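You operate a simulated robot arm through the tools that you are given. There is no shell and no other tool.

You run a simulated robot arm. Do the job below in one go: nothing can be reset, and whatever is moved stays where it is left.

Task
Clamp the frame joint and sand its seam smooth with the blue sanding block.
Fine: block back, clamp open, joint on the teal square. Set down upright: sanding block. What is to be rubbed or washed off counts as gone when no trace of it is left.

The check looks at the end state, three seconds after you hand in, the way a careful person would. Anything else that was tipped, shoved, dropped, spilled or broken makes it a failure.

Robot
A 7-joint arm with a two-finger parallel gripper, fixed in place. Base frame: the origin is at the foot of the arm, x ahead of it, y to its left, z up; the work surface is at about z = 0.85. Lengths are in m, angles in rad, forces in N, time in s.
With the tool pointing down near the work surface it reaches from about 0.42 to 0.9 m from the base axis. Its first joint turns from -2.496 to 2.496 rad. Payload 3 kg.
The tool frame sits at the grasp point between the pads (the TCP): z along the fingers, y along the line on which they close. The tips reach 0.03 m beyond it. Largest opening 0.094 m; finger width 0.028, thickness 0.01; the body of the gripper, 0.05 by 0.096 m, starts 0.055 m behind the TCP.
Orientation is that of the tool frame in the base frame, as a unit quaternion [x, y, z, w]. With the fingers straight down and closing along the base's y, the tool's x points along the base's -x, its y along +y and its z along -z.

Tools
- The arm moves only by the tool move_arm. Its arguments are lists of equal length, an entry for each row: "travel": the shift along the tool's x, y, z in cm, a list of three; "dr": the turn, a rotation vector about the tool's x, y, z in rad, a list of three. In form: {"travel": [[x, y, z], ...], "dr": [[wx, wy, wz], ...]}. A call has 1 to 20 rows; each row is the pose to reach, as a shift and turn from the pose commanded when the call began, along the tool's axes at that moment. "grip" is the finger opening in cm, from 0 to 9.4, set as the call begins (left out, the last holds). Each row takes 0.2 s and may step no farther than 0.05 m and 0.15 rad from the row before; otherwise, or with a gripper value out of range, the whole call is refused. A pose out of reach is approached as far as the arm can. The call stops where the force on the tool passes 90 N (or 10 N more than at its start, if that is more) or the arm is blocked; 0.2 s more then pass. Each finger travels about 0.072 m/s and halts on what it meets, pressing with about 36 N; the grip force reading is that of the motor and also rises with nothing between the fingers. The clock runs only during rows and for 0.2 s after the last one: add rows that repeat a pose to give the fingers time. It gives the time, the measured TCP pose, the force on the tool (base axes), the opening and the grip force at its end, in the units of the frame above (readings bear some noise), with the torque about the TCP (base axes, N m) and any sound that the robot's microphone picked up, and new pictures: "show" is both (left out), scene, wrist or none.
- Cameras (640 x 400 px; columns grow to the right, rows downward): "scene" is fixed at [0.2292, 0.6555, 1.6456]; the picture's right is [-0.63, -0.77, 0.00], its down [-0.68, 0.56, -0.48] and it looks along [0.37, -0.30, -0.88] (base axes); focal length 252 px, centre (320, 200). "wrist" rides on the gripper at [0.076, 0.014, -0.102] in the tool frame; the picture's right is [-0.18, 0.98, 0.00], its down [-0.75, -0.14, -0.64] and it looks along [-0.63, -0.12, 0.77] (tool axes); focal length 243 px, centre (320, 200). There is no depth. A picture from a camera that has moved, and an enlarged one, comes with that camera's place and axes in the base frame and with its lens. The place of the scene camera against the robot may be out by one fixed shift of up to 0.012 m in any direction.
- enlarge(camera, box): a new picture of the part [left, top, right, bottom] of that camera's present view, enlarged. No time passes.
- hand_in(): hands the job in; it is judged then, once.

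Nothing tells you positions but the pictures and the camera data. Unless the task says otherwise, let go and move clear before handing in.

The tools are called after "Emit:" as name(argument=value, ...) on one line, values as JSON. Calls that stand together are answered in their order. move_arm: Moves the arm, as the interface text tells. Its arguments: {"type":"object","properties":{"travel":{"type":"array"},"dr":{"type":"array"},"grip":{"type":"number"},"show":{"type":"string","enum":["both","scene","wrist","none"]}},"required":["travel","dr"]} The other tools are called the same way: enlarge (camera, box) takes an enlarged picture of a part of a camera's view; hand_in () hands the job in.

At the start:

```text
time_s: 0.0
tool_pos: [0.5606, 0.1969, 1.241]
orientation: [0.0, 1.0, 0.0, 0.0]
force: [0.2, -0.8, -0.1]
moment: [0.0, 0.0, 0.0]
opening: 0.0938
grip_force: 0.0
```

scene: 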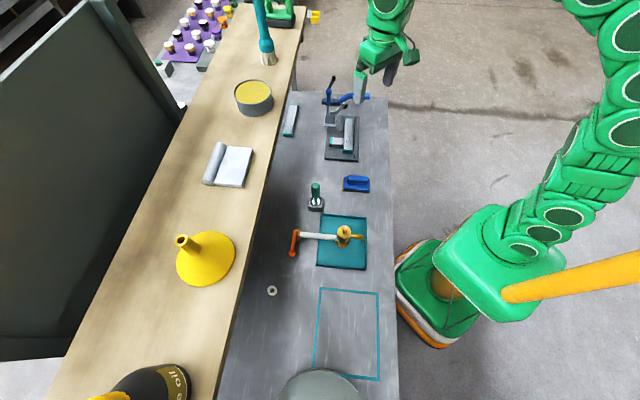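
wrist: 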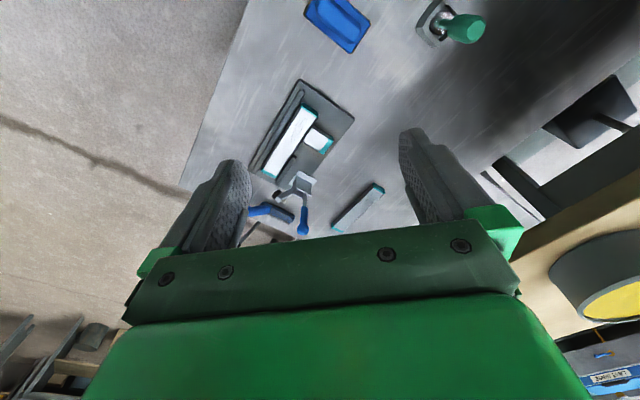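

I see a steel bench with a clamp (blue handle), a jig with frame pieces, a blue sanding block, a green-handled thing, a teal square with an orange-handled item on it and an outlined teal square. I'll enlarge the pictures first to understand what each thing is.

Emit:
enlarge(camera="scene", box=[270, 60, 410, 200])

Emit:
enlarge(camera="scene", box=[260, 170, 400, 290])

Emit:
enlarge(camera="wrist", box=[220, 0, 500, 250])

Emit:
enlarge(camera="scene", box=[230, 270, 410, 400])

```text
2.86 times, centred on (340, 130) of scene
camera zoom: at [0.2292, 0.6555, 1.6456], right [-0.63, -0.77, 0.0], down [-0.68, 0.56, -0.48], along [0.37, -0.3, -0.88], focal length 721 px, centre (263, 400)
```

zoom: 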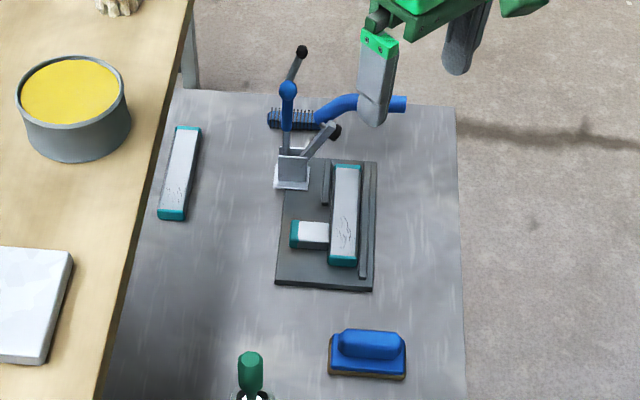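

```text
3.33 times, centred on (330, 230) of scene
camera zoom: at [0.2292, 0.6555, 1.6456], right [-0.63, -0.77, 0.0], down [-0.68, 0.56, -0.48], along [0.37, -0.3, -0.88], focal length 841 px, centre (287, 100)
```

zoom: 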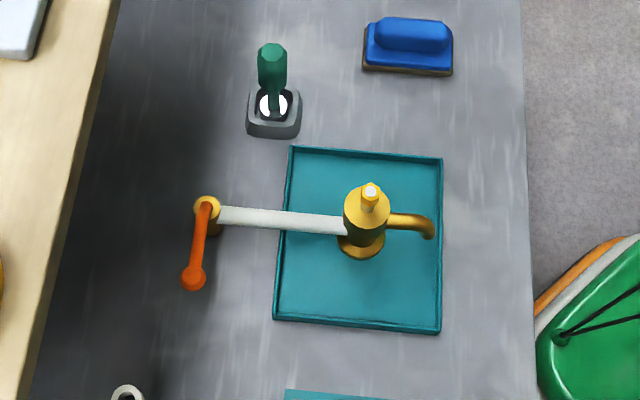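

```text
1.60 times, centred on (360, 125) of wrist
camera zoom: at [0.4847, 0.2111, 1.3432], right [0.18, 0.98, 0.0], down [0.75, -0.14, 0.64], along [0.63, -0.12, -0.77], focal length 388 px, centre (256, 320)
```

zoom: 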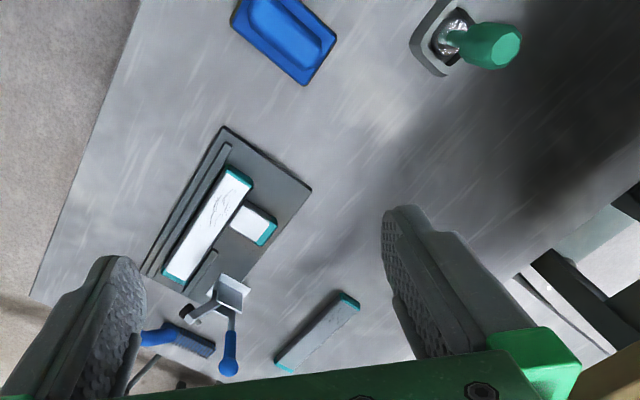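

```text
3.08 times, centred on (320, 335) of scene
camera zoom: at [0.2292, 0.6555, 1.6456], right [-0.63, -0.77, 0.0], down [-0.68, 0.56, -0.48], along [0.37, -0.3, -0.88], focal length 777 px, centre (320, -215)
```

zoom: 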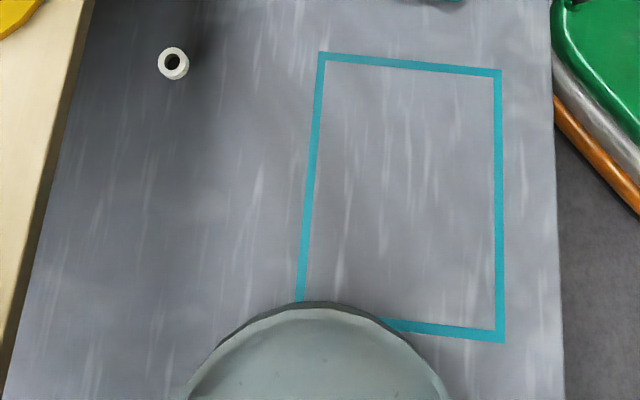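

The jig with two white bars (the joint) lies near (0.70, 0.14), the toggle clamp is by its far corner, the sanding block nearer, and the empty teal outline is near (0.19, 0.58). I'll move the wrist camera to look closely at the jig from above.

Emit:
move_arm(travel=[[2, -0.3, 3.5], [4, -0.6, 7], [6, -0.9, 10.5], [7.4, -1.2, 14]], dr=[[0, 0, 0], [0, 0, 0], [0, 0, 0], [0, 0, 0]])

```text
time_s: 1.0
tool_pos: [0.4833, 0.1856, 1.1007]
orientation: [0.0, 1.0, 0.0, -0.001]
force: [0.2, -0.1, 0.6]
moment: [-0.01, 0.01, -0.04]
opening: 0.0942
grip_force: 0.1
camera wrist: at [0.4078, 0.2001, 1.2029], right [0.18, 0.98, 0.0], down [0.75, -0.14, 0.64], along [0.63, -0.12, -0.77], focal length 243 px, centre (320, 200)
```

scene: 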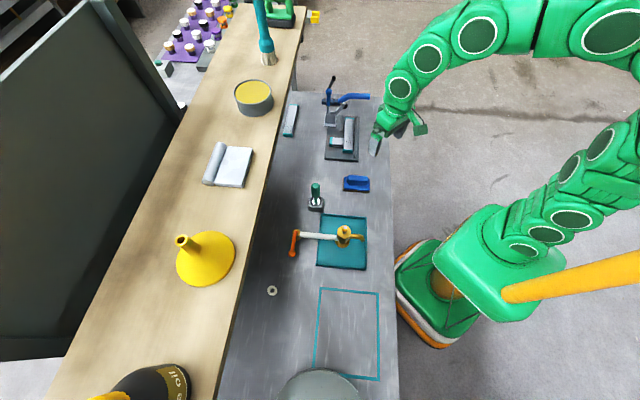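
wrist: 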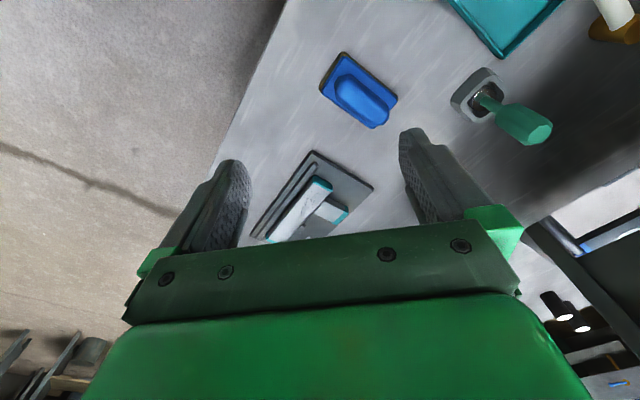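

The jig sits partly behind the gripper in the wrist view, and the blue block is clearly visible. I'll shift forward so that the jig comes into the upper half of the wrist picture.

Emit:
move_arm(travel=[[-4, 0, 0], [-8, 0, 0], [-12, 0, 0], [-15.5, 0, 0]], dr=[[0, 0, 0], [0, 0, 0], [0, 0, 0], [0, 0, 0]])

```text
time_s: 2.0
tool_pos: [0.6426, 0.1836, 1.1011]
orientation: [-0.001, 1.0, 0.0, 0.0]
force: [0.2, -0.3, 0.4]
moment: [0.02, 0.01, 0.0]
opening: 0.0939
grip_force: 0.1
camera wrist: at [0.5669, 0.198, 1.2026], right [0.18, 0.98, 0.0], down [0.75, -0.14, 0.64], along [0.63, -0.12, -0.77], focal length 243 px, centre (320, 200)
```

scene: 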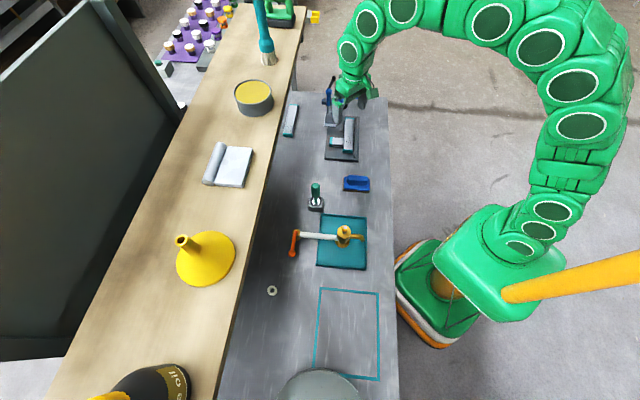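
wrist: 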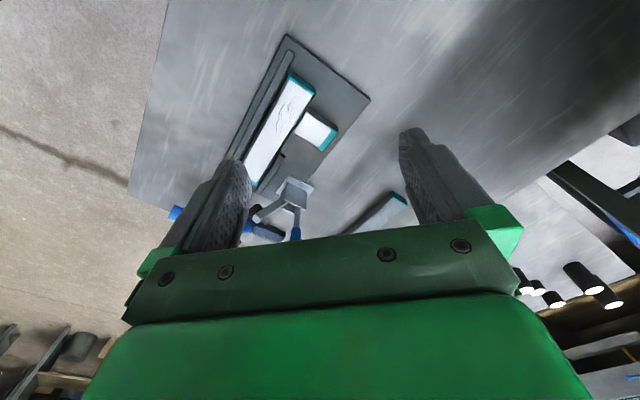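

Emit:
enlarge(camera="wrist", box=[220, 20, 420, 145])

Emit:
enlarge(camera="wrist", box=[160, 100, 420, 250])

Emit:
enlarge(camera="scene", box=[310, 70, 390, 165])

```text
3.20 times, centred on (320, 82) of wrist
camera zoom: at [0.5669, 0.198, 1.2026], right [0.18, 0.98, 0.0], down [0.75, -0.14, 0.64], along [0.63, -0.12, -0.77], focal length 776 px, centre (320, 576)
```

zoom: 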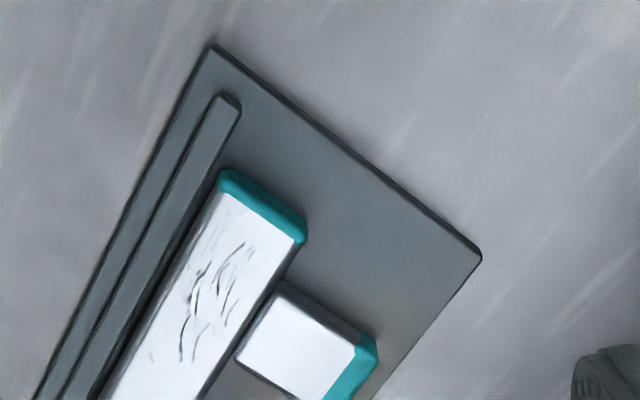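

```text
2.46 times, centred on (290, 175) of wrist
camera zoom: at [0.5669, 0.198, 1.2026], right [0.18, 0.98, 0.0], down [0.75, -0.14, 0.64], along [0.63, -0.12, -0.77], focal length 597 px, centre (394, 262)
```

zoom: 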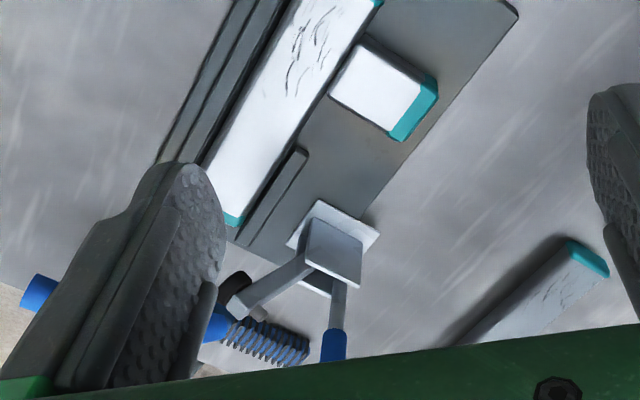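

```text
4.21 times, centred on (350, 118) of scene
camera zoom: at [0.2292, 0.6555, 1.6456], right [-0.63, -0.77, 0.0], down [-0.68, 0.56, -0.48], along [0.37, -0.3, -0.88], focal length 1063 px, centre (194, 547)
```

zoom: 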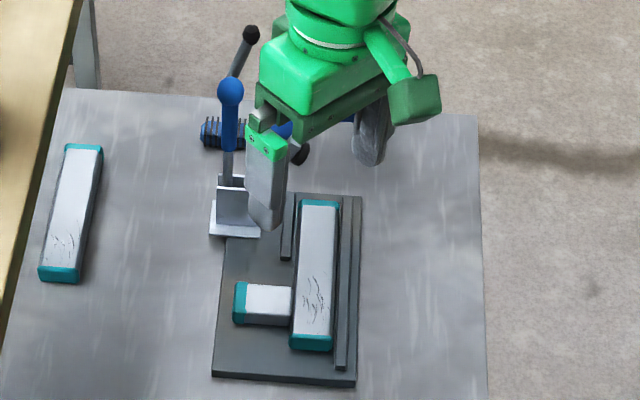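

The joint looks like a T-shaped piece: a long bar (about 3.7 × 16 cm) plus a short stub on a jig plate, with dark seam marks on the long bar at the junction. A toggle clamp stands at the plate's far left corner. I'll turn the wrist 45° to match the bench and look at the clamp from above.

Emit:
move_arm(travel=[[-2.3, -1.57, 0], [-4.6, -3.14, 0], [-6.9, -4.7, 0], [-9.2, -6.28, 0], [-11.5, -7.85, 0], [-13.7, -9.4, 0]], dr=[[0, 0, 0.1309], [0, 0, 0.2618], [0, 0, 0.3927], [0, 0, 0.5236], [0, 0, 0.6545], [0, 0, 0.7854]])

```text
time_s: 3.4
tool_pos: [0.7778, 0.0888, 1.1004]
orientation: [0.383, 0.924, -0.001, -0.002]
force: [-0.1, -0.7, -0.3]
moment: [0.01, 0.01, 0.0]
opening: 0.0939
grip_force: 0.0
camera wrist: at [0.7354, 0.153, 1.203], right [0.83, 0.56, 0.0], down [0.43, -0.63, 0.64], along [0.36, -0.53, -0.77], focal length 243 px, centre (320, 200)
```

scene: 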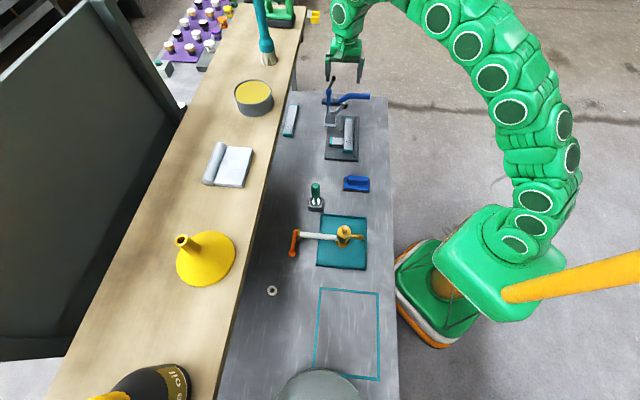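
wrist: 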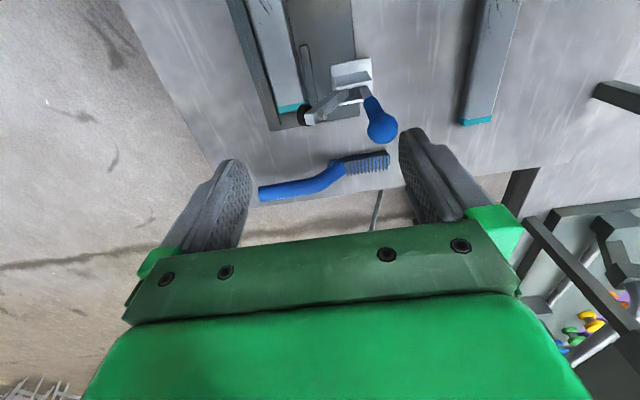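

Emit:
enlarge(camera="wrist", box=[220, 0, 460, 150])

Emit:
enlarge(camera="wrist", box=[280, 40, 420, 150])

Emit:
enlarge(camera="scene", box=[310, 65, 390, 165])

```text
2.67 times, centred on (340, 75) of wrist
camera zoom: at [0.7354, 0.153, 1.203], right [0.83, 0.56, 0.0], down [0.43, -0.63, 0.64], along [0.36, -0.53, -0.77], focal length 647 px, centre (267, 533)
```

zoom: 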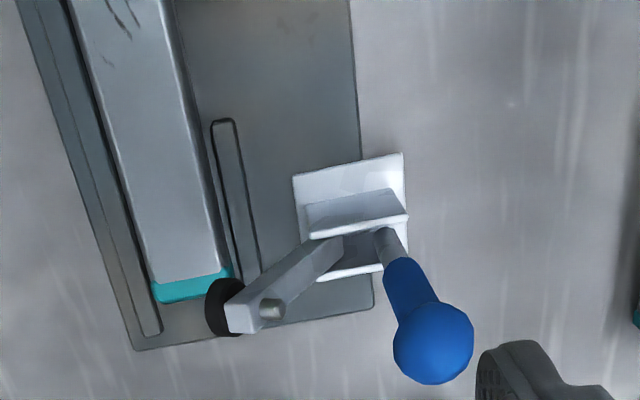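

```text
3.64 times, centred on (350, 95) of wrist
camera zoom: at [0.7354, 0.153, 1.203], right [0.83, 0.56, 0.0], down [0.43, -0.63, 0.64], along [0.36, -0.53, -0.77], focal length 882 px, centre (211, 582)
```

zoom: 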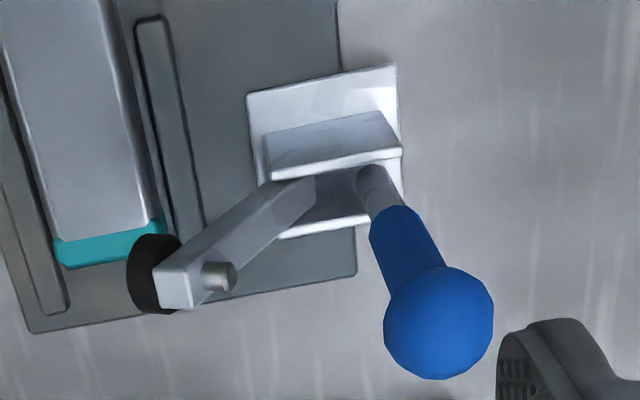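

```text
4.00 times, centred on (350, 115) of scene
camera zoom: at [0.2292, 0.6555, 1.6456], right [-0.63, -0.77, 0.0], down [-0.68, 0.56, -0.48], along [0.37, -0.3, -0.88], focal length 1010 px, centre (200, 540)
```

zoom: 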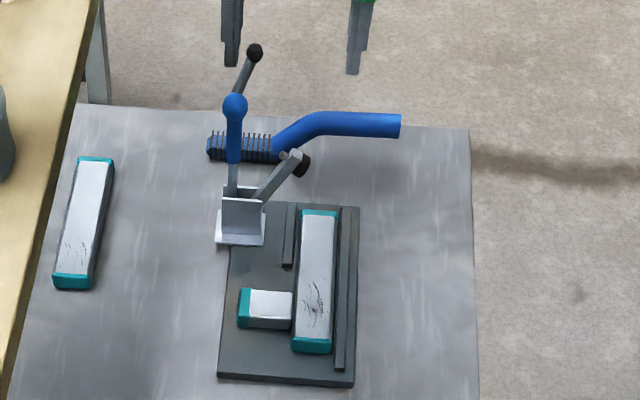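

The clamp's arm is raised with its black pad up, its pivot axis runs along the bench, and the blue knob stands upright near z = 1.02. I'll zoom in strongly on the clamp to see how the handle and arm are linked.

Emit:
enlarge(camera="scene", box=[312, 82, 362, 132])

Emit:
enlarge(camera="wrist", box=[310, 50, 380, 125])

Emit:
enlarge(camera="scene", box=[325, 110, 375, 165])

Emit:
enlarge(camera="scene", box=[335, 165, 380, 200])

```text
8.00 times, centred on (337, 107) of scene
camera zoom: at [0.2292, 0.6555, 1.6456], right [-0.63, -0.77, 0.0], down [-0.68, 0.56, -0.48], along [0.37, -0.3, -0.88], focal length 2019 px, centre (184, 944)
```

zoom: 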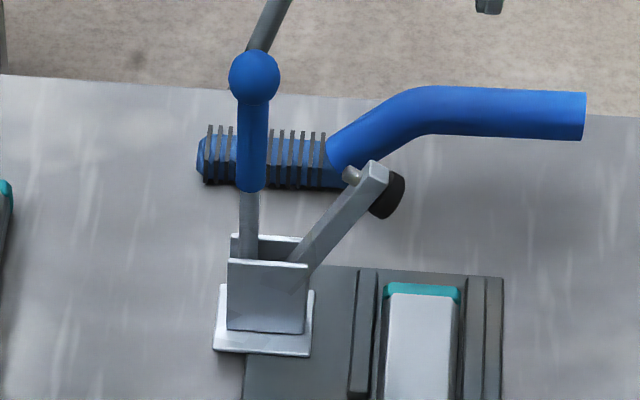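

```text
5.33 times, centred on (345, 88) of wrist
camera zoom: at [0.7354, 0.153, 1.203], right [0.83, 0.56, 0.0], down [0.43, -0.63, 0.64], along [0.36, -0.53, -0.77], focal length 1294 px, centre (187, 800)
```

zoom: 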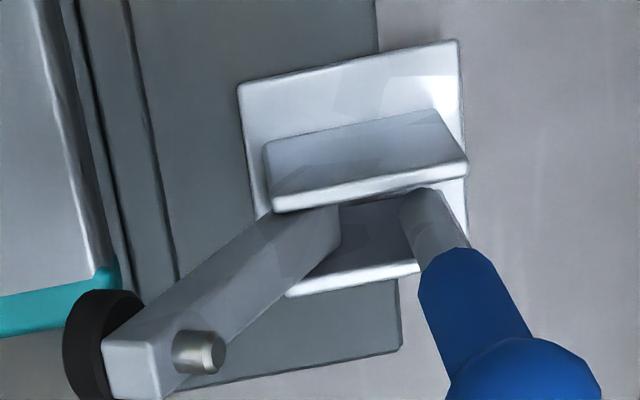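

```text
7.27 times, centred on (350, 138) of scene
camera zoom: at [0.2292, 0.6555, 1.6456], right [-0.63, -0.77, 0.0], down [-0.68, 0.56, -0.48], along [0.37, -0.3, -0.88], focal length 1836 px, centre (102, 654)
```

zoom: 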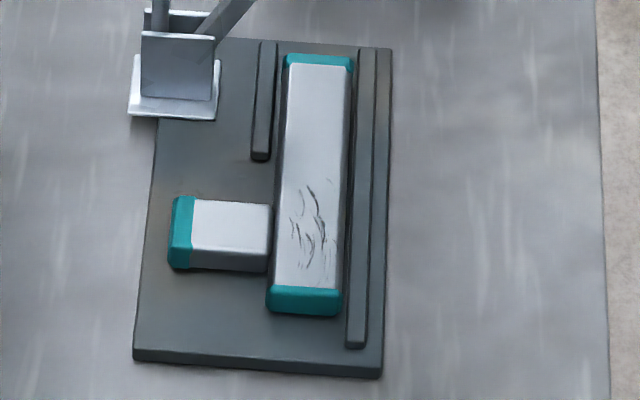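

```text
11.43 times, centred on (358, 182) of scene
camera zoom: at [0.2292, 0.6555, 1.6456], right [-0.63, -0.77, 0.0], down [-0.68, 0.56, -0.48], along [0.37, -0.3, -0.88], focal length 2884 px, centre (-109, 400)
```

zoom: 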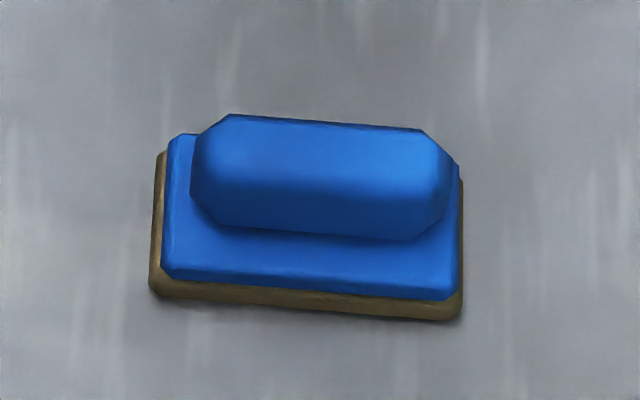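

The handle is upright and the arm is up, so the clamp is open. The block has a narrow blue handle running across the bench, and the seam marks lie on the long bar beside the stub. I'll turn the gripper so the fingers close along the bench length and hover above the knob.

Emit:
move_arm(travel=[[-0.1, 0.4, 0], [-0.2, 0.8, 0], [-0.3, 1.25, 0], [-0.4, 1.7, 0], [-0.5, 2.1, 0], [-0.6, 2.5, 0], [-0.7, 2.9, 0], [-0.8, 3.4, 0], [-0.9, 3.8, 0], [-1.0, 4.2, 0], [-1.1, 4.6, 0], [-1.1, 5.0, 0]], dr=[[0, 0, -0.1309], [0, 0, -0.2618], [0, 0, -0.3927], [0, 0, -0.5236], [0, 0, -0.6545], [0, 0, -0.7854], [0, 0, -0.9163], [0, 0, -1.0472], [0, 0, -1.1781], [0, 0, -1.309], [0, 0, -1.4399], [0, 0, -1.5708]])

```text
time_s: 6.0
tool_pos: [0.8207, 0.1181, 1.1]
orientation: [-0.383, 0.924, -0.001, 0.0]
force: [-0.4, -0.1, 0.1]
moment: [0.03, 0.03, 0.04]
opening: 0.0941
grip_force: 0.0
camera wrist: at [0.7581, 0.0743, 1.2031], right [-0.57, 0.82, 0.0], down [0.63, 0.43, 0.64], along [0.53, 0.36, -0.77], focal length 243 px, centre (320, 200)
```

scene: 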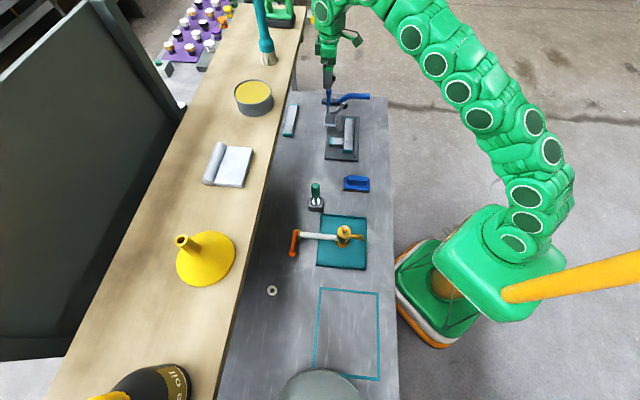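
wrist: 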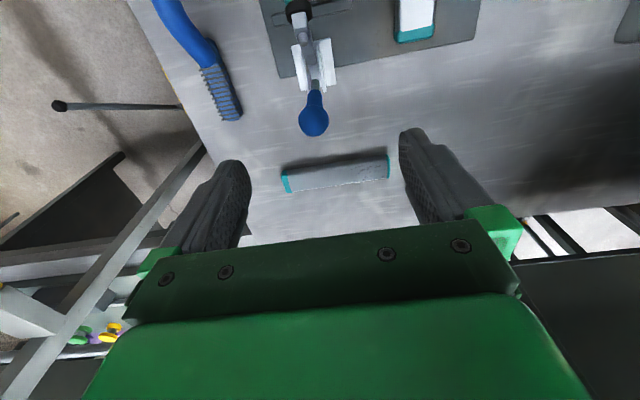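

The knob is now between and below the open fingers, at about s = 0.50 along the bench. I'll lower partway to check the alignment before closing.

Emit:
move_arm(travel=[[0, -0.3, 3], [0, -0.6, 6], [0, -0.6, 7]], dr=[[0, 0, 0], [0, 0, 0], [0, 0, 0]], show="wrist")

```text
time_s: 6.8
tool_pos: [0.8259, 0.1134, 1.0306]
orientation: [-0.383, 0.924, 0.0, 0.001]
force: [-0.1, 0.4, 0.8]
moment: [-0.02, 0.02, -0.01]
opening: 0.0938
grip_force: 0.1
camera wrist: at [0.7618, 0.07, 1.1333], right [-0.57, 0.82, 0.0], down [0.63, 0.43, 0.64], along [0.53, 0.36, -0.77], focal length 243 px, centre (320, 200)
```

wrist: 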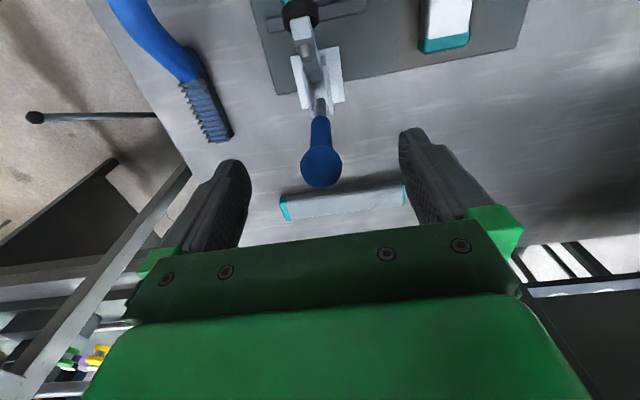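

The knob is at about s = 0.502, w = 0.661, z = 1.011, almost under the TCP. I'll lower onto it and close the fingers on the knob.

Emit:
move_arm(travel=[[0.15, 0.1, 1.0], [0.3, 0.2, 2.0]], dr=[[0, 0, 0], [0, 0, 0]], show="none")

Emit:
move_arm(travel=[[0, 0, 0], [0, 0, 0], [0, 0, 0], [0, 0, 0]], dr=[[0, 0, 0], [0, 0, 0], [0, 0, 0], [0, 0, 0]], grip=1.5)

```text
time_s: 7.4
tool_pos: [0.8211, 0.1144, 1.0102]
orientation: [-0.382, 0.924, 0.001, 0.0]
force: [-0.5, -0.7, -0.3]
moment: [0.0, -0.04, 0.01]
opening: 0.0941
grip_force: 0.1
```

```text
time_s: 8.4
tool_pos: [0.8219, 0.1135, 1.0099]
orientation: [-0.382, 0.924, 0.0, 0.001]
force: [16.9, -9.2, -1.3]
moment: [0.14, -0.12, -0.03]
opening: 0.0239
grip_force: 44.9
camera wrist: at [0.7589, 0.0689, 1.1126], right [-0.56, 0.83, 0.0], down [0.63, 0.43, 0.64], along [0.53, 0.36, -0.77], focal length 243 px, centre (320, 200)
```

scene: 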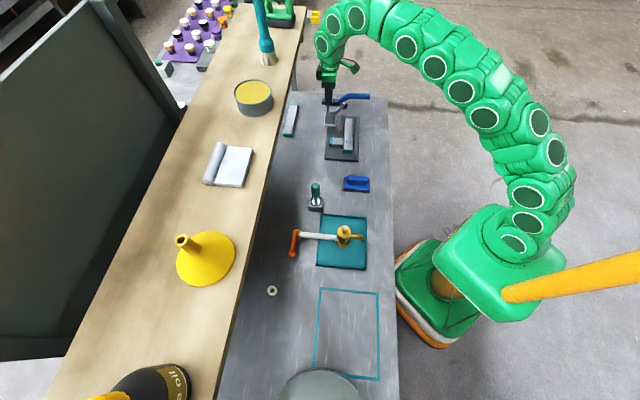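
wrist: 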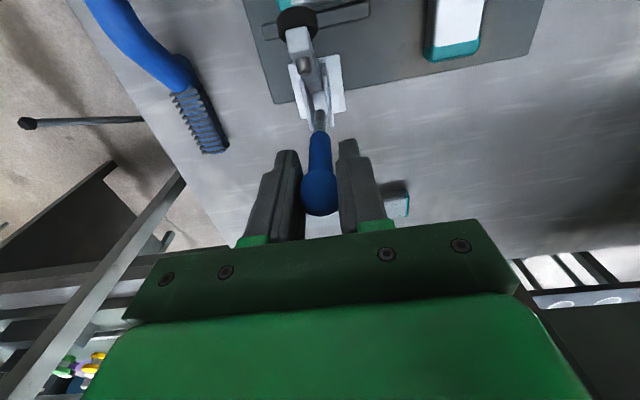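

The knob is gripped, with a slight sideways preload. Now I'll probe which way the handle moves with a small push toward the joint side.

Emit:
move_arm(travel=[[0.0, -0.15, 0], [0.4, -0.15, 0], [0.6, -0.15, 0]], dr=[[0, 0, 0], [0, 0, 0], [0, 0, 0]], show="wrist")

```text
time_s: 9.2
tool_pos: [0.8198, 0.1095, 1.0109]
orientation: [-0.384, 0.924, 0.0, 0.002]
force: [57.4, 20.0, -5.8]
moment: [0.37, -0.15, 0.07]
opening: 0.0241
grip_force: 45.3
camera wrist: at [0.7565, 0.0663, 1.1127], right [-0.57, 0.82, 0.0], down [0.63, 0.43, 0.65], along [0.53, 0.36, -0.76], focal length 243 px, centre (320, 200)
```

wrist: 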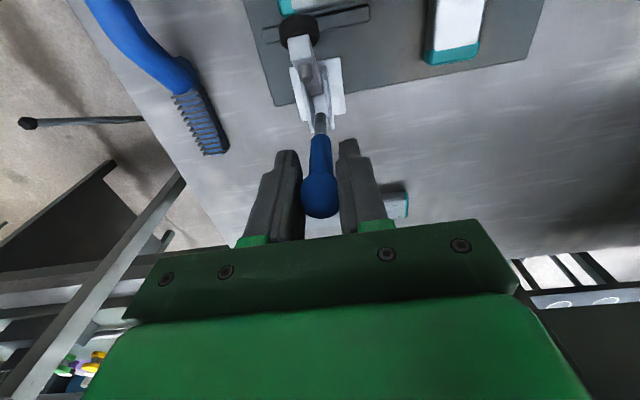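

Pushing toward the joint meets stiff resistance (about 55 N for 5 mm), so that is the handle's stop. I'll back off and probe the opposite way.

Emit:
move_arm(travel=[[-0.4, 0.15, 0], [-0.6, 0.15, 0], [-1.0, 0.15, 0.0], [-1.2, 0.15, 0.0]], dr=[[0, 0, 0], [0, 0, 0], [0, 0, 0], [0, 0, 0]], show="wrist")

```text
time_s: 10.2
tool_pos: [0.8252, 0.1173, 1.0094]
orientation: [-0.382, 0.924, 0.0, -0.001]
force: [-0.2, -18.0, 1.9]
moment: [-0.78, 0.89, -0.05]
opening: 0.0239
grip_force: 44.7
camera wrist: at [0.7633, 0.0729, 1.1121], right [-0.56, 0.83, 0.0], down [0.64, 0.43, 0.64], along [0.53, 0.36, -0.77], focal length 243 px, centre (320, 200)
```

wrist: 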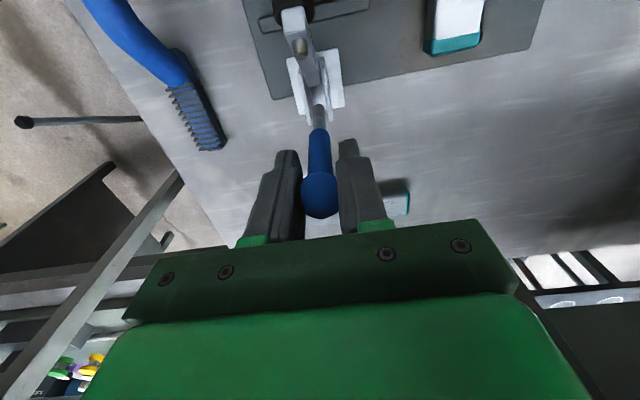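

The handle gives way backward and the arm begins to lower, so the clamp closes by swinging the handle away from the joint. I'll follow an arc of about 12.6 cm radius in small steps and watch the force.

Emit:
move_arm(travel=[[-0.52, 0, 0.05], [-1.06, 0, 0.12], [-1.61, 0, 0.19], [-2.15, 0, 0.3], [-2.68, 0, 0.43]], dr=[[0, 0, 0], [0, 0, 0], [0, 0, 0], [0, 0, 0], [0, 0, 0]])

```text
time_s: 11.4
tool_pos: [0.8458, 0.1362, 1.0073]
orientation: [-0.382, 0.924, -0.001, 0.0]
force: [4.1, -18.6, 3.0]
moment: [-0.69, 0.74, 0.05]
opening: 0.024
grip_force: 44.8
camera wrist: at [0.7827, 0.0926, 1.1091], right [-0.56, 0.83, 0.0], down [0.63, 0.43, 0.64], along [0.53, 0.36, -0.77], focal length 243 px, centre (320, 200)
```

scene: 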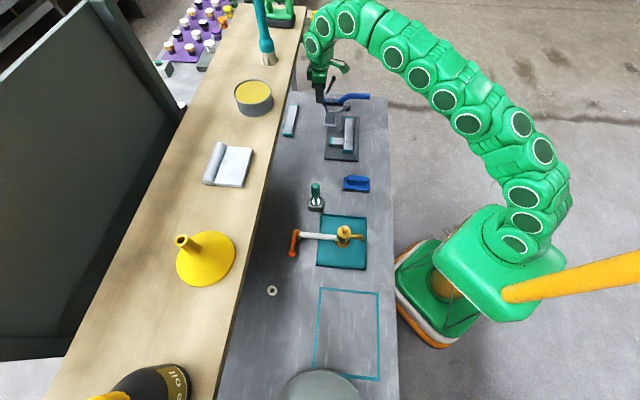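
wrist: 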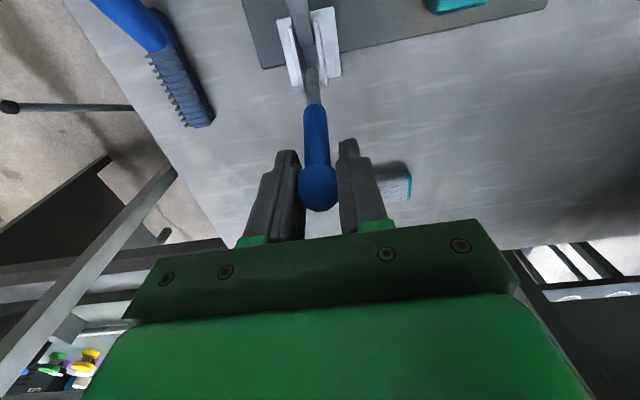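

The handle follows the arc with a light force of about 10 N and the arm is coming down. I'll continue the swing, tilting the tool outward slightly to keep within reach.

Emit:
move_arm(travel=[[-1.05, 0, 0.33], [-2.07, 0, 0.75], [-3.04, 0, 1.26], [-3.97, 0, 1.85], [-4.84, 0, 2.52]], dr=[[0, -0.05, 0], [0, -0.1, 0], [0, -0.17, 0], [0, -0.25, 0], [0, -0.35, 0]])

```text
time_s: 12.6
tool_pos: [0.8806, 0.1694, 0.9798]
orientation: [-0.377, 0.91, 0.067, 0.161]
force: [6.8, -33.3, -1.8]
moment: [-0.77, 0.97, 0.1]
opening: 0.0243
grip_force: 45.2
camera wrist: at [0.7947, 0.1048, 1.0506], right [-0.57, 0.82, 0.06], down [0.45, 0.25, 0.86], along [0.69, 0.52, -0.5], focal length 243 px, centre (320, 200)
```

scene: 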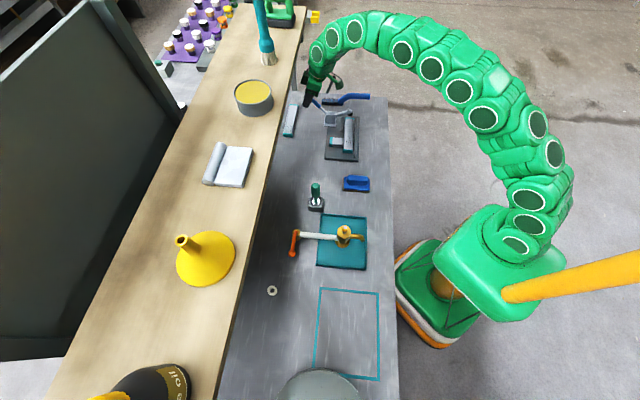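
wrist: 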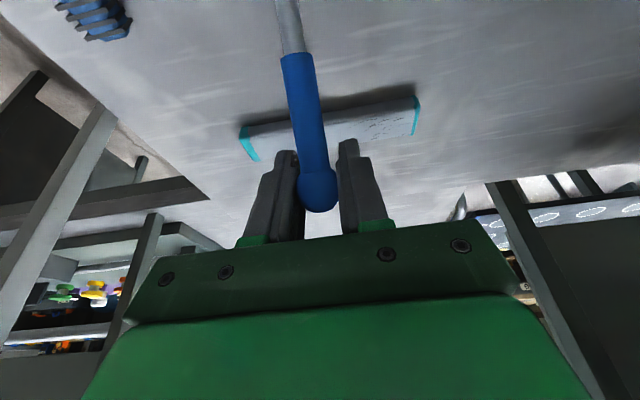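

Emit:
enlarge(camera="scene", box=[290, 75, 370, 155])

```text
5.00 times, centred on (330, 115) of scene
camera zoom: at [0.2292, 0.6555, 1.6456], right [-0.63, -0.77, 0.0], down [-0.68, 0.56, -0.48], along [0.37, -0.3, -0.88], focal length 1262 px, centre (270, 625)
```

zoom: 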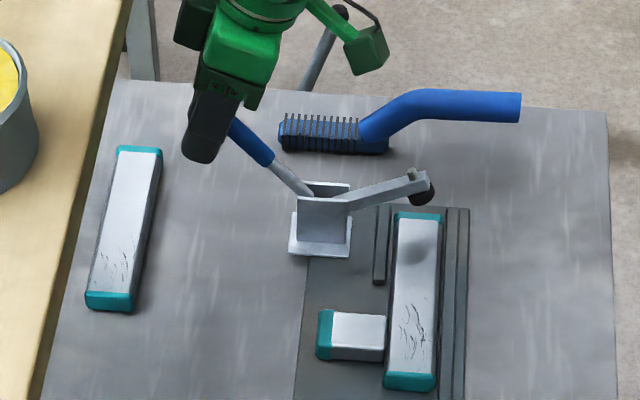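

The arm is now about 20° above the bar, and the handle and arm move one to one. I'll continue another 10–15° while trimming the sideways force.

Emit:
move_arm(travel=[[-0.25, -0.1, 0.48], [-0.51, -0.2, 0.97], [-0.72, -0.2, 1.48], [-0.93, -0.2, 1.99]], dr=[[0, 0, 0], [0, 0, 0], [0, 0, 0], [0, 0, 0]], show="scene")

Emit:
enlarge(camera="scene", box=[290, 75, 370, 155])

```text
time_s: 13.6
tool_pos: [0.8911, 0.1801, 0.9637]
orientation: [-0.377, 0.91, 0.067, 0.158]
force: [-40.6, -20.9, -16.5]
moment: [-0.71, 0.61, -0.12]
opening: 0.025
grip_force: 44.9
```

scene: 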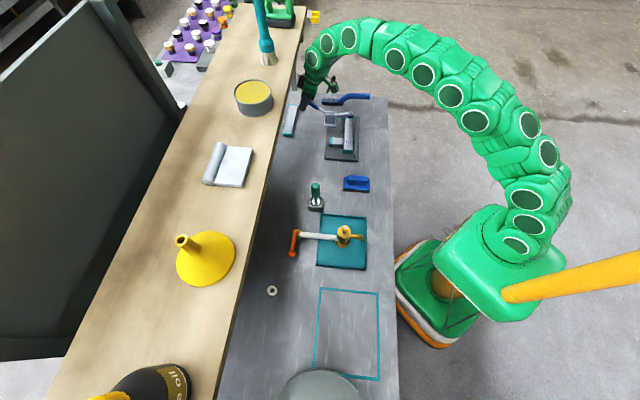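

```text
5.00 times, centred on (330, 115) of scene
camera zoom: at [0.2292, 0.6555, 1.6456], right [-0.63, -0.77, 0.0], down [-0.68, 0.56, -0.48], along [0.37, -0.3, -0.88], focal length 1262 px, centre (270, 625)
```

zoom: 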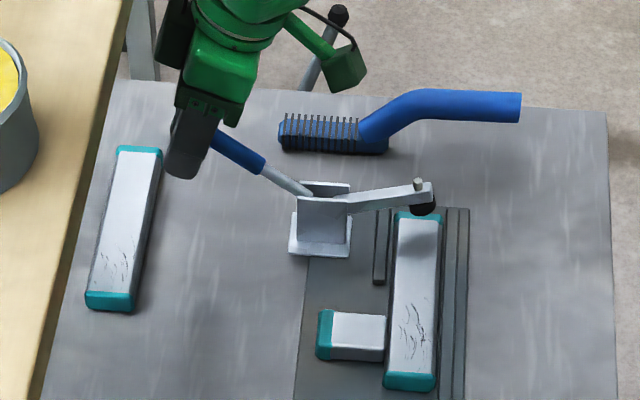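

The arm is nearly down, and the pad is just above the far end of the long bar. I'll trim the arc radius inward a few mm and keep going until the pad presses.

Emit:
move_arm(travel=[[0.1, 0.1, 0.5], [0.06, 0.1, 1.15], [-0.05, 0.1, 1.7], [-0.17, 0.1, 2.2]], dr=[[0, 0, 0], [0, 0, 0], [0, 0, 0], [0, 0, 0]], show="wrist")

Emit:
enlarge(camera="scene", box=[290, 75, 370, 155])

```text
time_s: 14.6
tool_pos: [0.8977, 0.1879, 0.9456]
orientation: [-0.377, 0.91, 0.067, 0.16]
force: [-24.6, -6.8, -0.6]
moment: [-0.67, 0.55, -0.07]
opening: 0.0244
grip_force: 44.8
camera wrist: at [0.8126, 0.1221, 1.0151], right [-0.57, 0.82, 0.06], down [0.44, 0.24, 0.86], along [0.69, 0.52, -0.5], focal length 243 px, centre (320, 200)
```

wrist: 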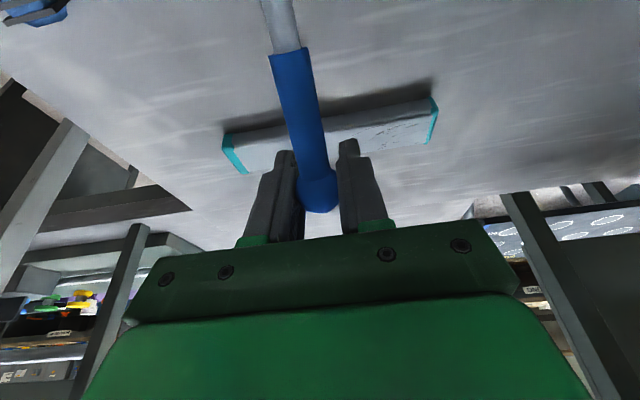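

```text
5.00 times, centred on (330, 115) of scene
camera zoom: at [0.2292, 0.6555, 1.6456], right [-0.63, -0.77, 0.0], down [-0.68, 0.56, -0.48], along [0.37, -0.3, -0.88], focal length 1262 px, centre (270, 625)
```

zoom: 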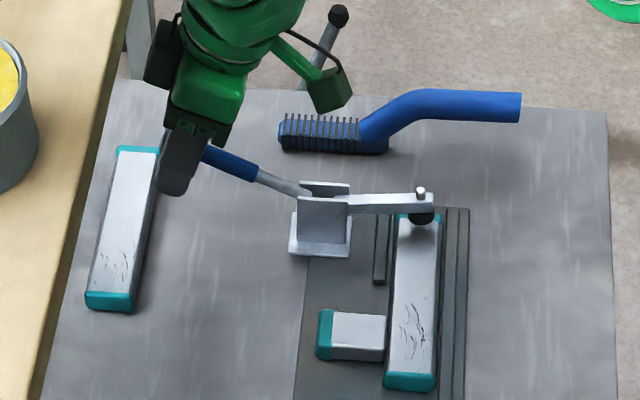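

Emit:
enlarge(camera="wrist", box=[210, 70, 450, 220])

Emit:
enlarge(camera="scene", box=[330, 105, 360, 130])

```text
2.67 times, centred on (330, 145) of wrist
camera zoom: at [0.8126, 0.1221, 1.0151], right [-0.57, 0.82, 0.06], down [0.44, 0.24, 0.86], along [0.69, 0.52, -0.5], focal length 647 px, centre (293, 347)
```

zoom: 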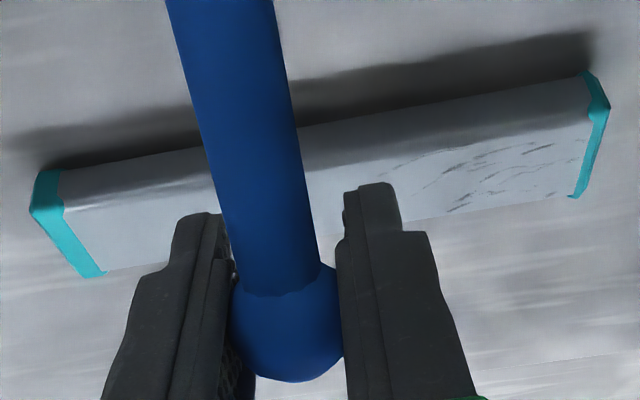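

```text
16.00 times, centred on (345, 118) of scene
camera zoom: at [0.2292, 0.6555, 1.6456], right [-0.63, -0.77, 0.0], down [-0.68, 0.56, -0.48], along [0.37, -0.3, -0.88], focal length 4038 px, centre (-80, 1520)
```

zoom: 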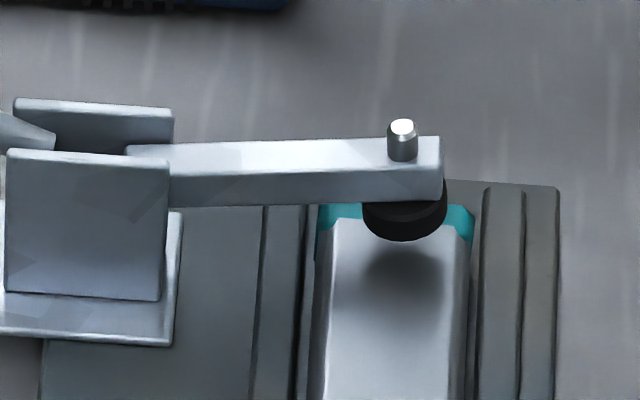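

The pad is just a few mm above the bar with a small gap still visible. I'll continue a few degrees more and watch for the press.

Emit:
move_arm(travel=[[0.06, 0, 0.5], [0.06, 0, 1.08], [0.04, 0, 1.5]], dr=[[0, 0, 0], [0, 0, 0], [0, 0, 0]], show="wrist")

Emit:
enlarge(camera="scene", box=[330, 105, 360, 130])

```text
time_s: 15.4
tool_pos: [0.8998, 0.1909, 0.9313]
orientation: [-0.378, 0.909, 0.067, 0.161]
force: [-17.7, 1.0, 5.2]
moment: [-0.64, 0.56, -0.06]
opening: 0.0238
grip_force: 43.8
camera wrist: at [0.8158, 0.1253, 1.0015], right [-0.57, 0.82, 0.06], down [0.44, 0.24, 0.86], along [0.69, 0.52, -0.5], focal length 243 px, centre (320, 200)
```

wrist: 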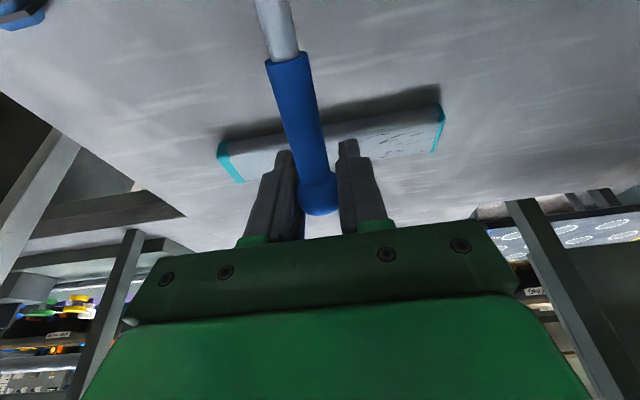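

```text
16.00 times, centred on (345, 118) of scene
camera zoom: at [0.2292, 0.6555, 1.6456], right [-0.63, -0.77, 0.0], down [-0.68, 0.56, -0.48], along [0.37, -0.3, -0.88], focal length 4038 px, centre (-80, 1520)
```

zoom: 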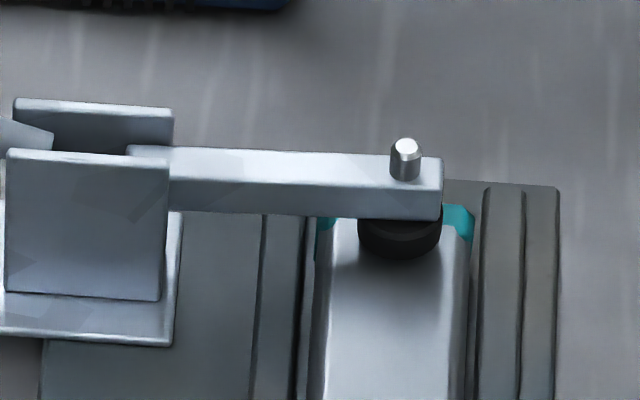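

The pad is almost touching. I'll advance another 5°, in small steps.

Emit:
move_arm(travel=[[0, 0, 0.35], [0, 0, 0.7], [0, 0, 1.03]], dr=[[0, 0, 0], [0, 0, 0], [0, 0, 0]], show="wrist")

Emit:
enlarge(camera="scene", box=[330, 105, 360, 130])

```text
time_s: 16.2
tool_pos: [0.9031, 0.1928, 0.923]
orientation: [-0.377, 0.91, 0.066, 0.161]
force: [-46.5, -2.4, 22.0]
moment: [-0.03, -0.16, -0.1]
opening: 0.0245
grip_force: 45.1
camera wrist: at [0.8181, 0.1275, 0.993], right [-0.57, 0.82, 0.06], down [0.44, 0.24, 0.86], along [0.69, 0.52, -0.5], focal length 243 px, centre (320, 200)
```

wrist: 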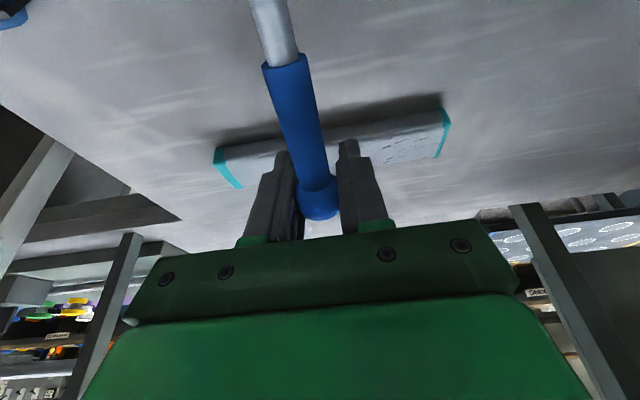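

```text
16.00 times, centred on (345, 118) of scene
camera zoom: at [0.2292, 0.6555, 1.6456], right [-0.63, -0.77, 0.0], down [-0.68, 0.56, -0.48], along [0.37, -0.3, -0.88], focal length 4038 px, centre (-80, 1520)
```

zoom: 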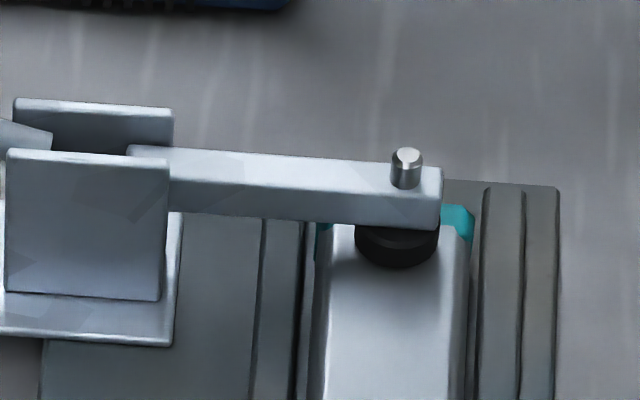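

The pad is now in contact and pressing (about 30 N back on the handle). I'll press slightly more to make sure the toggle locks.

Emit:
move_arm(travel=[[0.1, 0.15, 0.3], [0.15, 0.15, 0.6]], dr=[[0, 0, 0], [0, 0, 0]], show="wrist")

Emit:
enlarge(camera="scene", box=[330, 105, 360, 130])

```text
time_s: 16.8
tool_pos: [0.9034, 0.1935, 0.9171]
orientation: [-0.376, 0.91, 0.066, 0.163]
force: [-12.4, -1.0, 27.3]
moment: [-0.08, -0.05, -0.05]
opening: 0.0241
grip_force: 45.0
camera wrist: at [0.8186, 0.1287, 0.9873], right [-0.57, 0.82, 0.06], down [0.44, 0.24, 0.86], along [0.69, 0.52, -0.5], focal length 243 px, centre (320, 200)
```

wrist: 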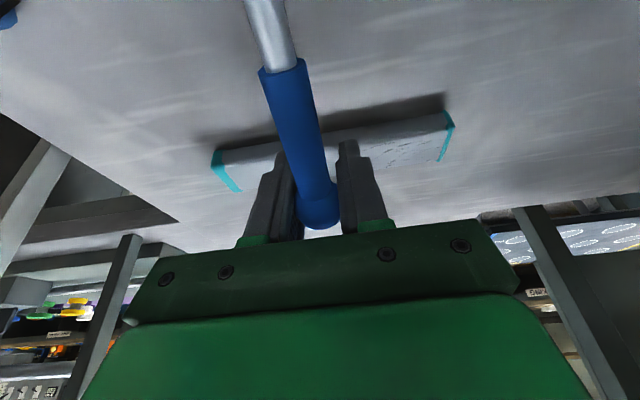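

```text
16.00 times, centred on (345, 118) of scene
camera zoom: at [0.2292, 0.6555, 1.6456], right [-0.63, -0.77, 0.0], down [-0.68, 0.56, -0.48], along [0.37, -0.3, -0.88], focal length 4038 px, centre (-80, 1520)
```

zoom: 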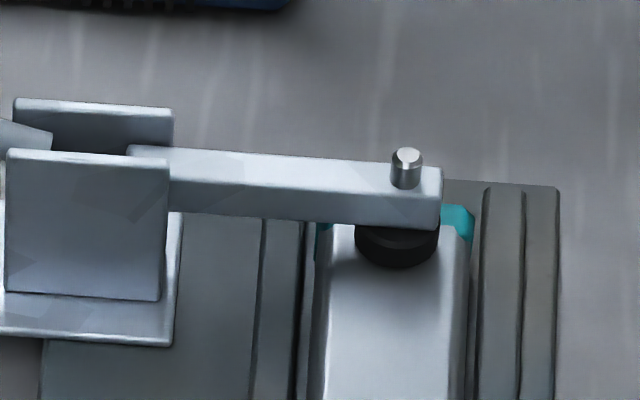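

The arm no longer moves; the clamp is at its closed stop with the pad on the bar. I'll release the knob and back straight out, then check that it stays closed.

Emit:
move_arm(travel=[[0, 0, 0], [0, 0, 0], [0, 0, 0]], dr=[[0, 0, 0], [0, 0, 0], [0, 0, 0]], grip=6, show="none")

Emit:
move_arm(travel=[[0, 0, -3], [0, 0, -7], [0, 0, -11], [0, 0, -15]], dr=[[0, 0, 0], [0, 0, 0], [0, 0.1, 0], [0, 0.2, 0]])

Emit:
enlarge(camera="scene", box=[290, 75, 370, 155])

```text
time_s: 17.6
tool_pos: [0.9034, 0.1947, 0.9158]
orientation: [-0.377, 0.91, 0.067, 0.161]
force: [-0.4, 0.3, -0.3]
moment: [0.0, 0.06, 0.0]
opening: 0.0602
grip_force: 0.0
```

```text
time_s: 18.6
tool_pos: [0.8658, 0.1586, 1.0592]
orientation: [-0.382, 0.921, 0.029, 0.068]
force: [-0.9, 0.9, 0.7]
moment: [0.02, -0.02, -0.01]
opening: 0.0598
grip_force: 0.0
camera wrist: at [0.7928, 0.104, 1.1484], right [-0.57, 0.82, 0.03], down [0.56, 0.36, 0.75], along [0.6, 0.44, -0.67], focal length 243 px, centre (320, 200)
```

scene: 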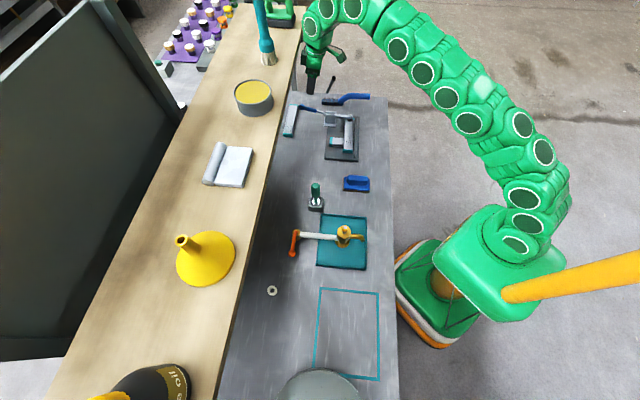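
wrist: 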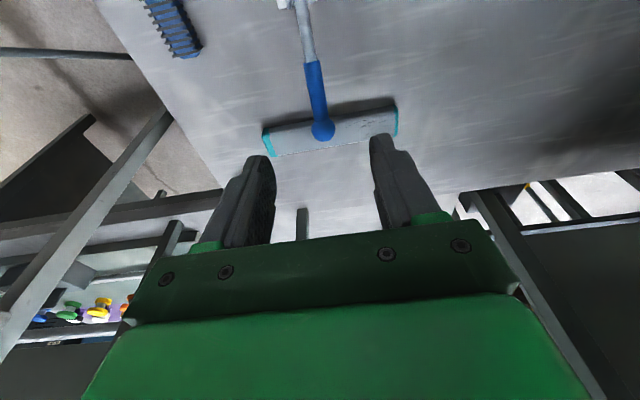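

```text
5.00 times, centred on (330, 115) of scene
camera zoom: at [0.2292, 0.6555, 1.6456], right [-0.63, -0.77, 0.0], down [-0.68, 0.56, -0.48], along [0.37, -0.3, -0.88], focal length 1262 px, centre (270, 625)
```

zoom: 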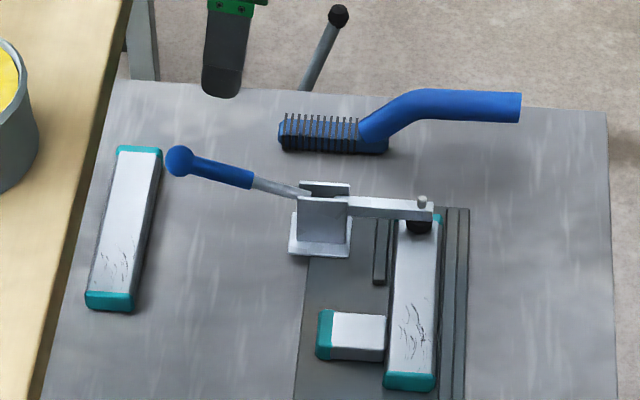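

The clamp holds closed by itself with the pad on the far end of the bar. Next I'll travel over to the blue sanding block near s = 0.20, w = 0.53 and look at it from above.

Emit:
move_arm(travel=[[2.1, 3.3, -0.65], [4.2, 6.7, -1.3], [6.3, 10, -1.95], [8.4, 13.4, -2.6], [10.4, 16.7, -3.25], [12.5, 20, -3.9], [14.6, 23.4, -4.6], [16.7, 26.7, -5.2], [18.8, 30, -5.87]], dr=[[0, 0.05, 0], [0, 0.1, 0], [0, 0.15, 0], [0, 0.15, 0], [0, 0.15, 0], [0, 0.15, 0], [0, 0.15, 0], [0, 0.15, 0], [0, 0.15, 0]], grip=9.4)

```text
time_s: 20.6
tool_pos: [0.5181, 0.2347, 1.0854]
orientation: [-0.382, 0.924, 0.001, 0.002]
force: [-0.8, -0.1, 0.5]
moment: [0.01, 0.04, 0.0]
opening: 0.094
grip_force: 0.1
camera wrist: at [0.4536, 0.1905, 1.1879], right [-0.56, 0.83, 0.0], down [0.63, 0.43, 0.64], along [0.53, 0.36, -0.77], focal length 243 px, centre (320, 200)
```

scene: 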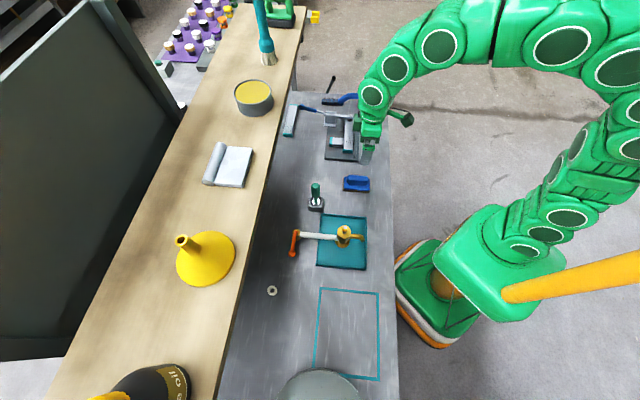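
wrist: 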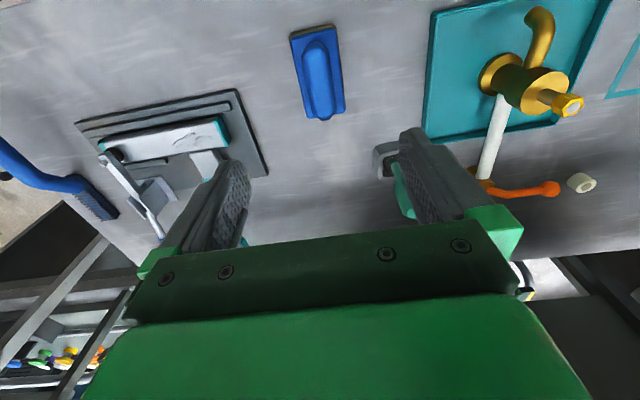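

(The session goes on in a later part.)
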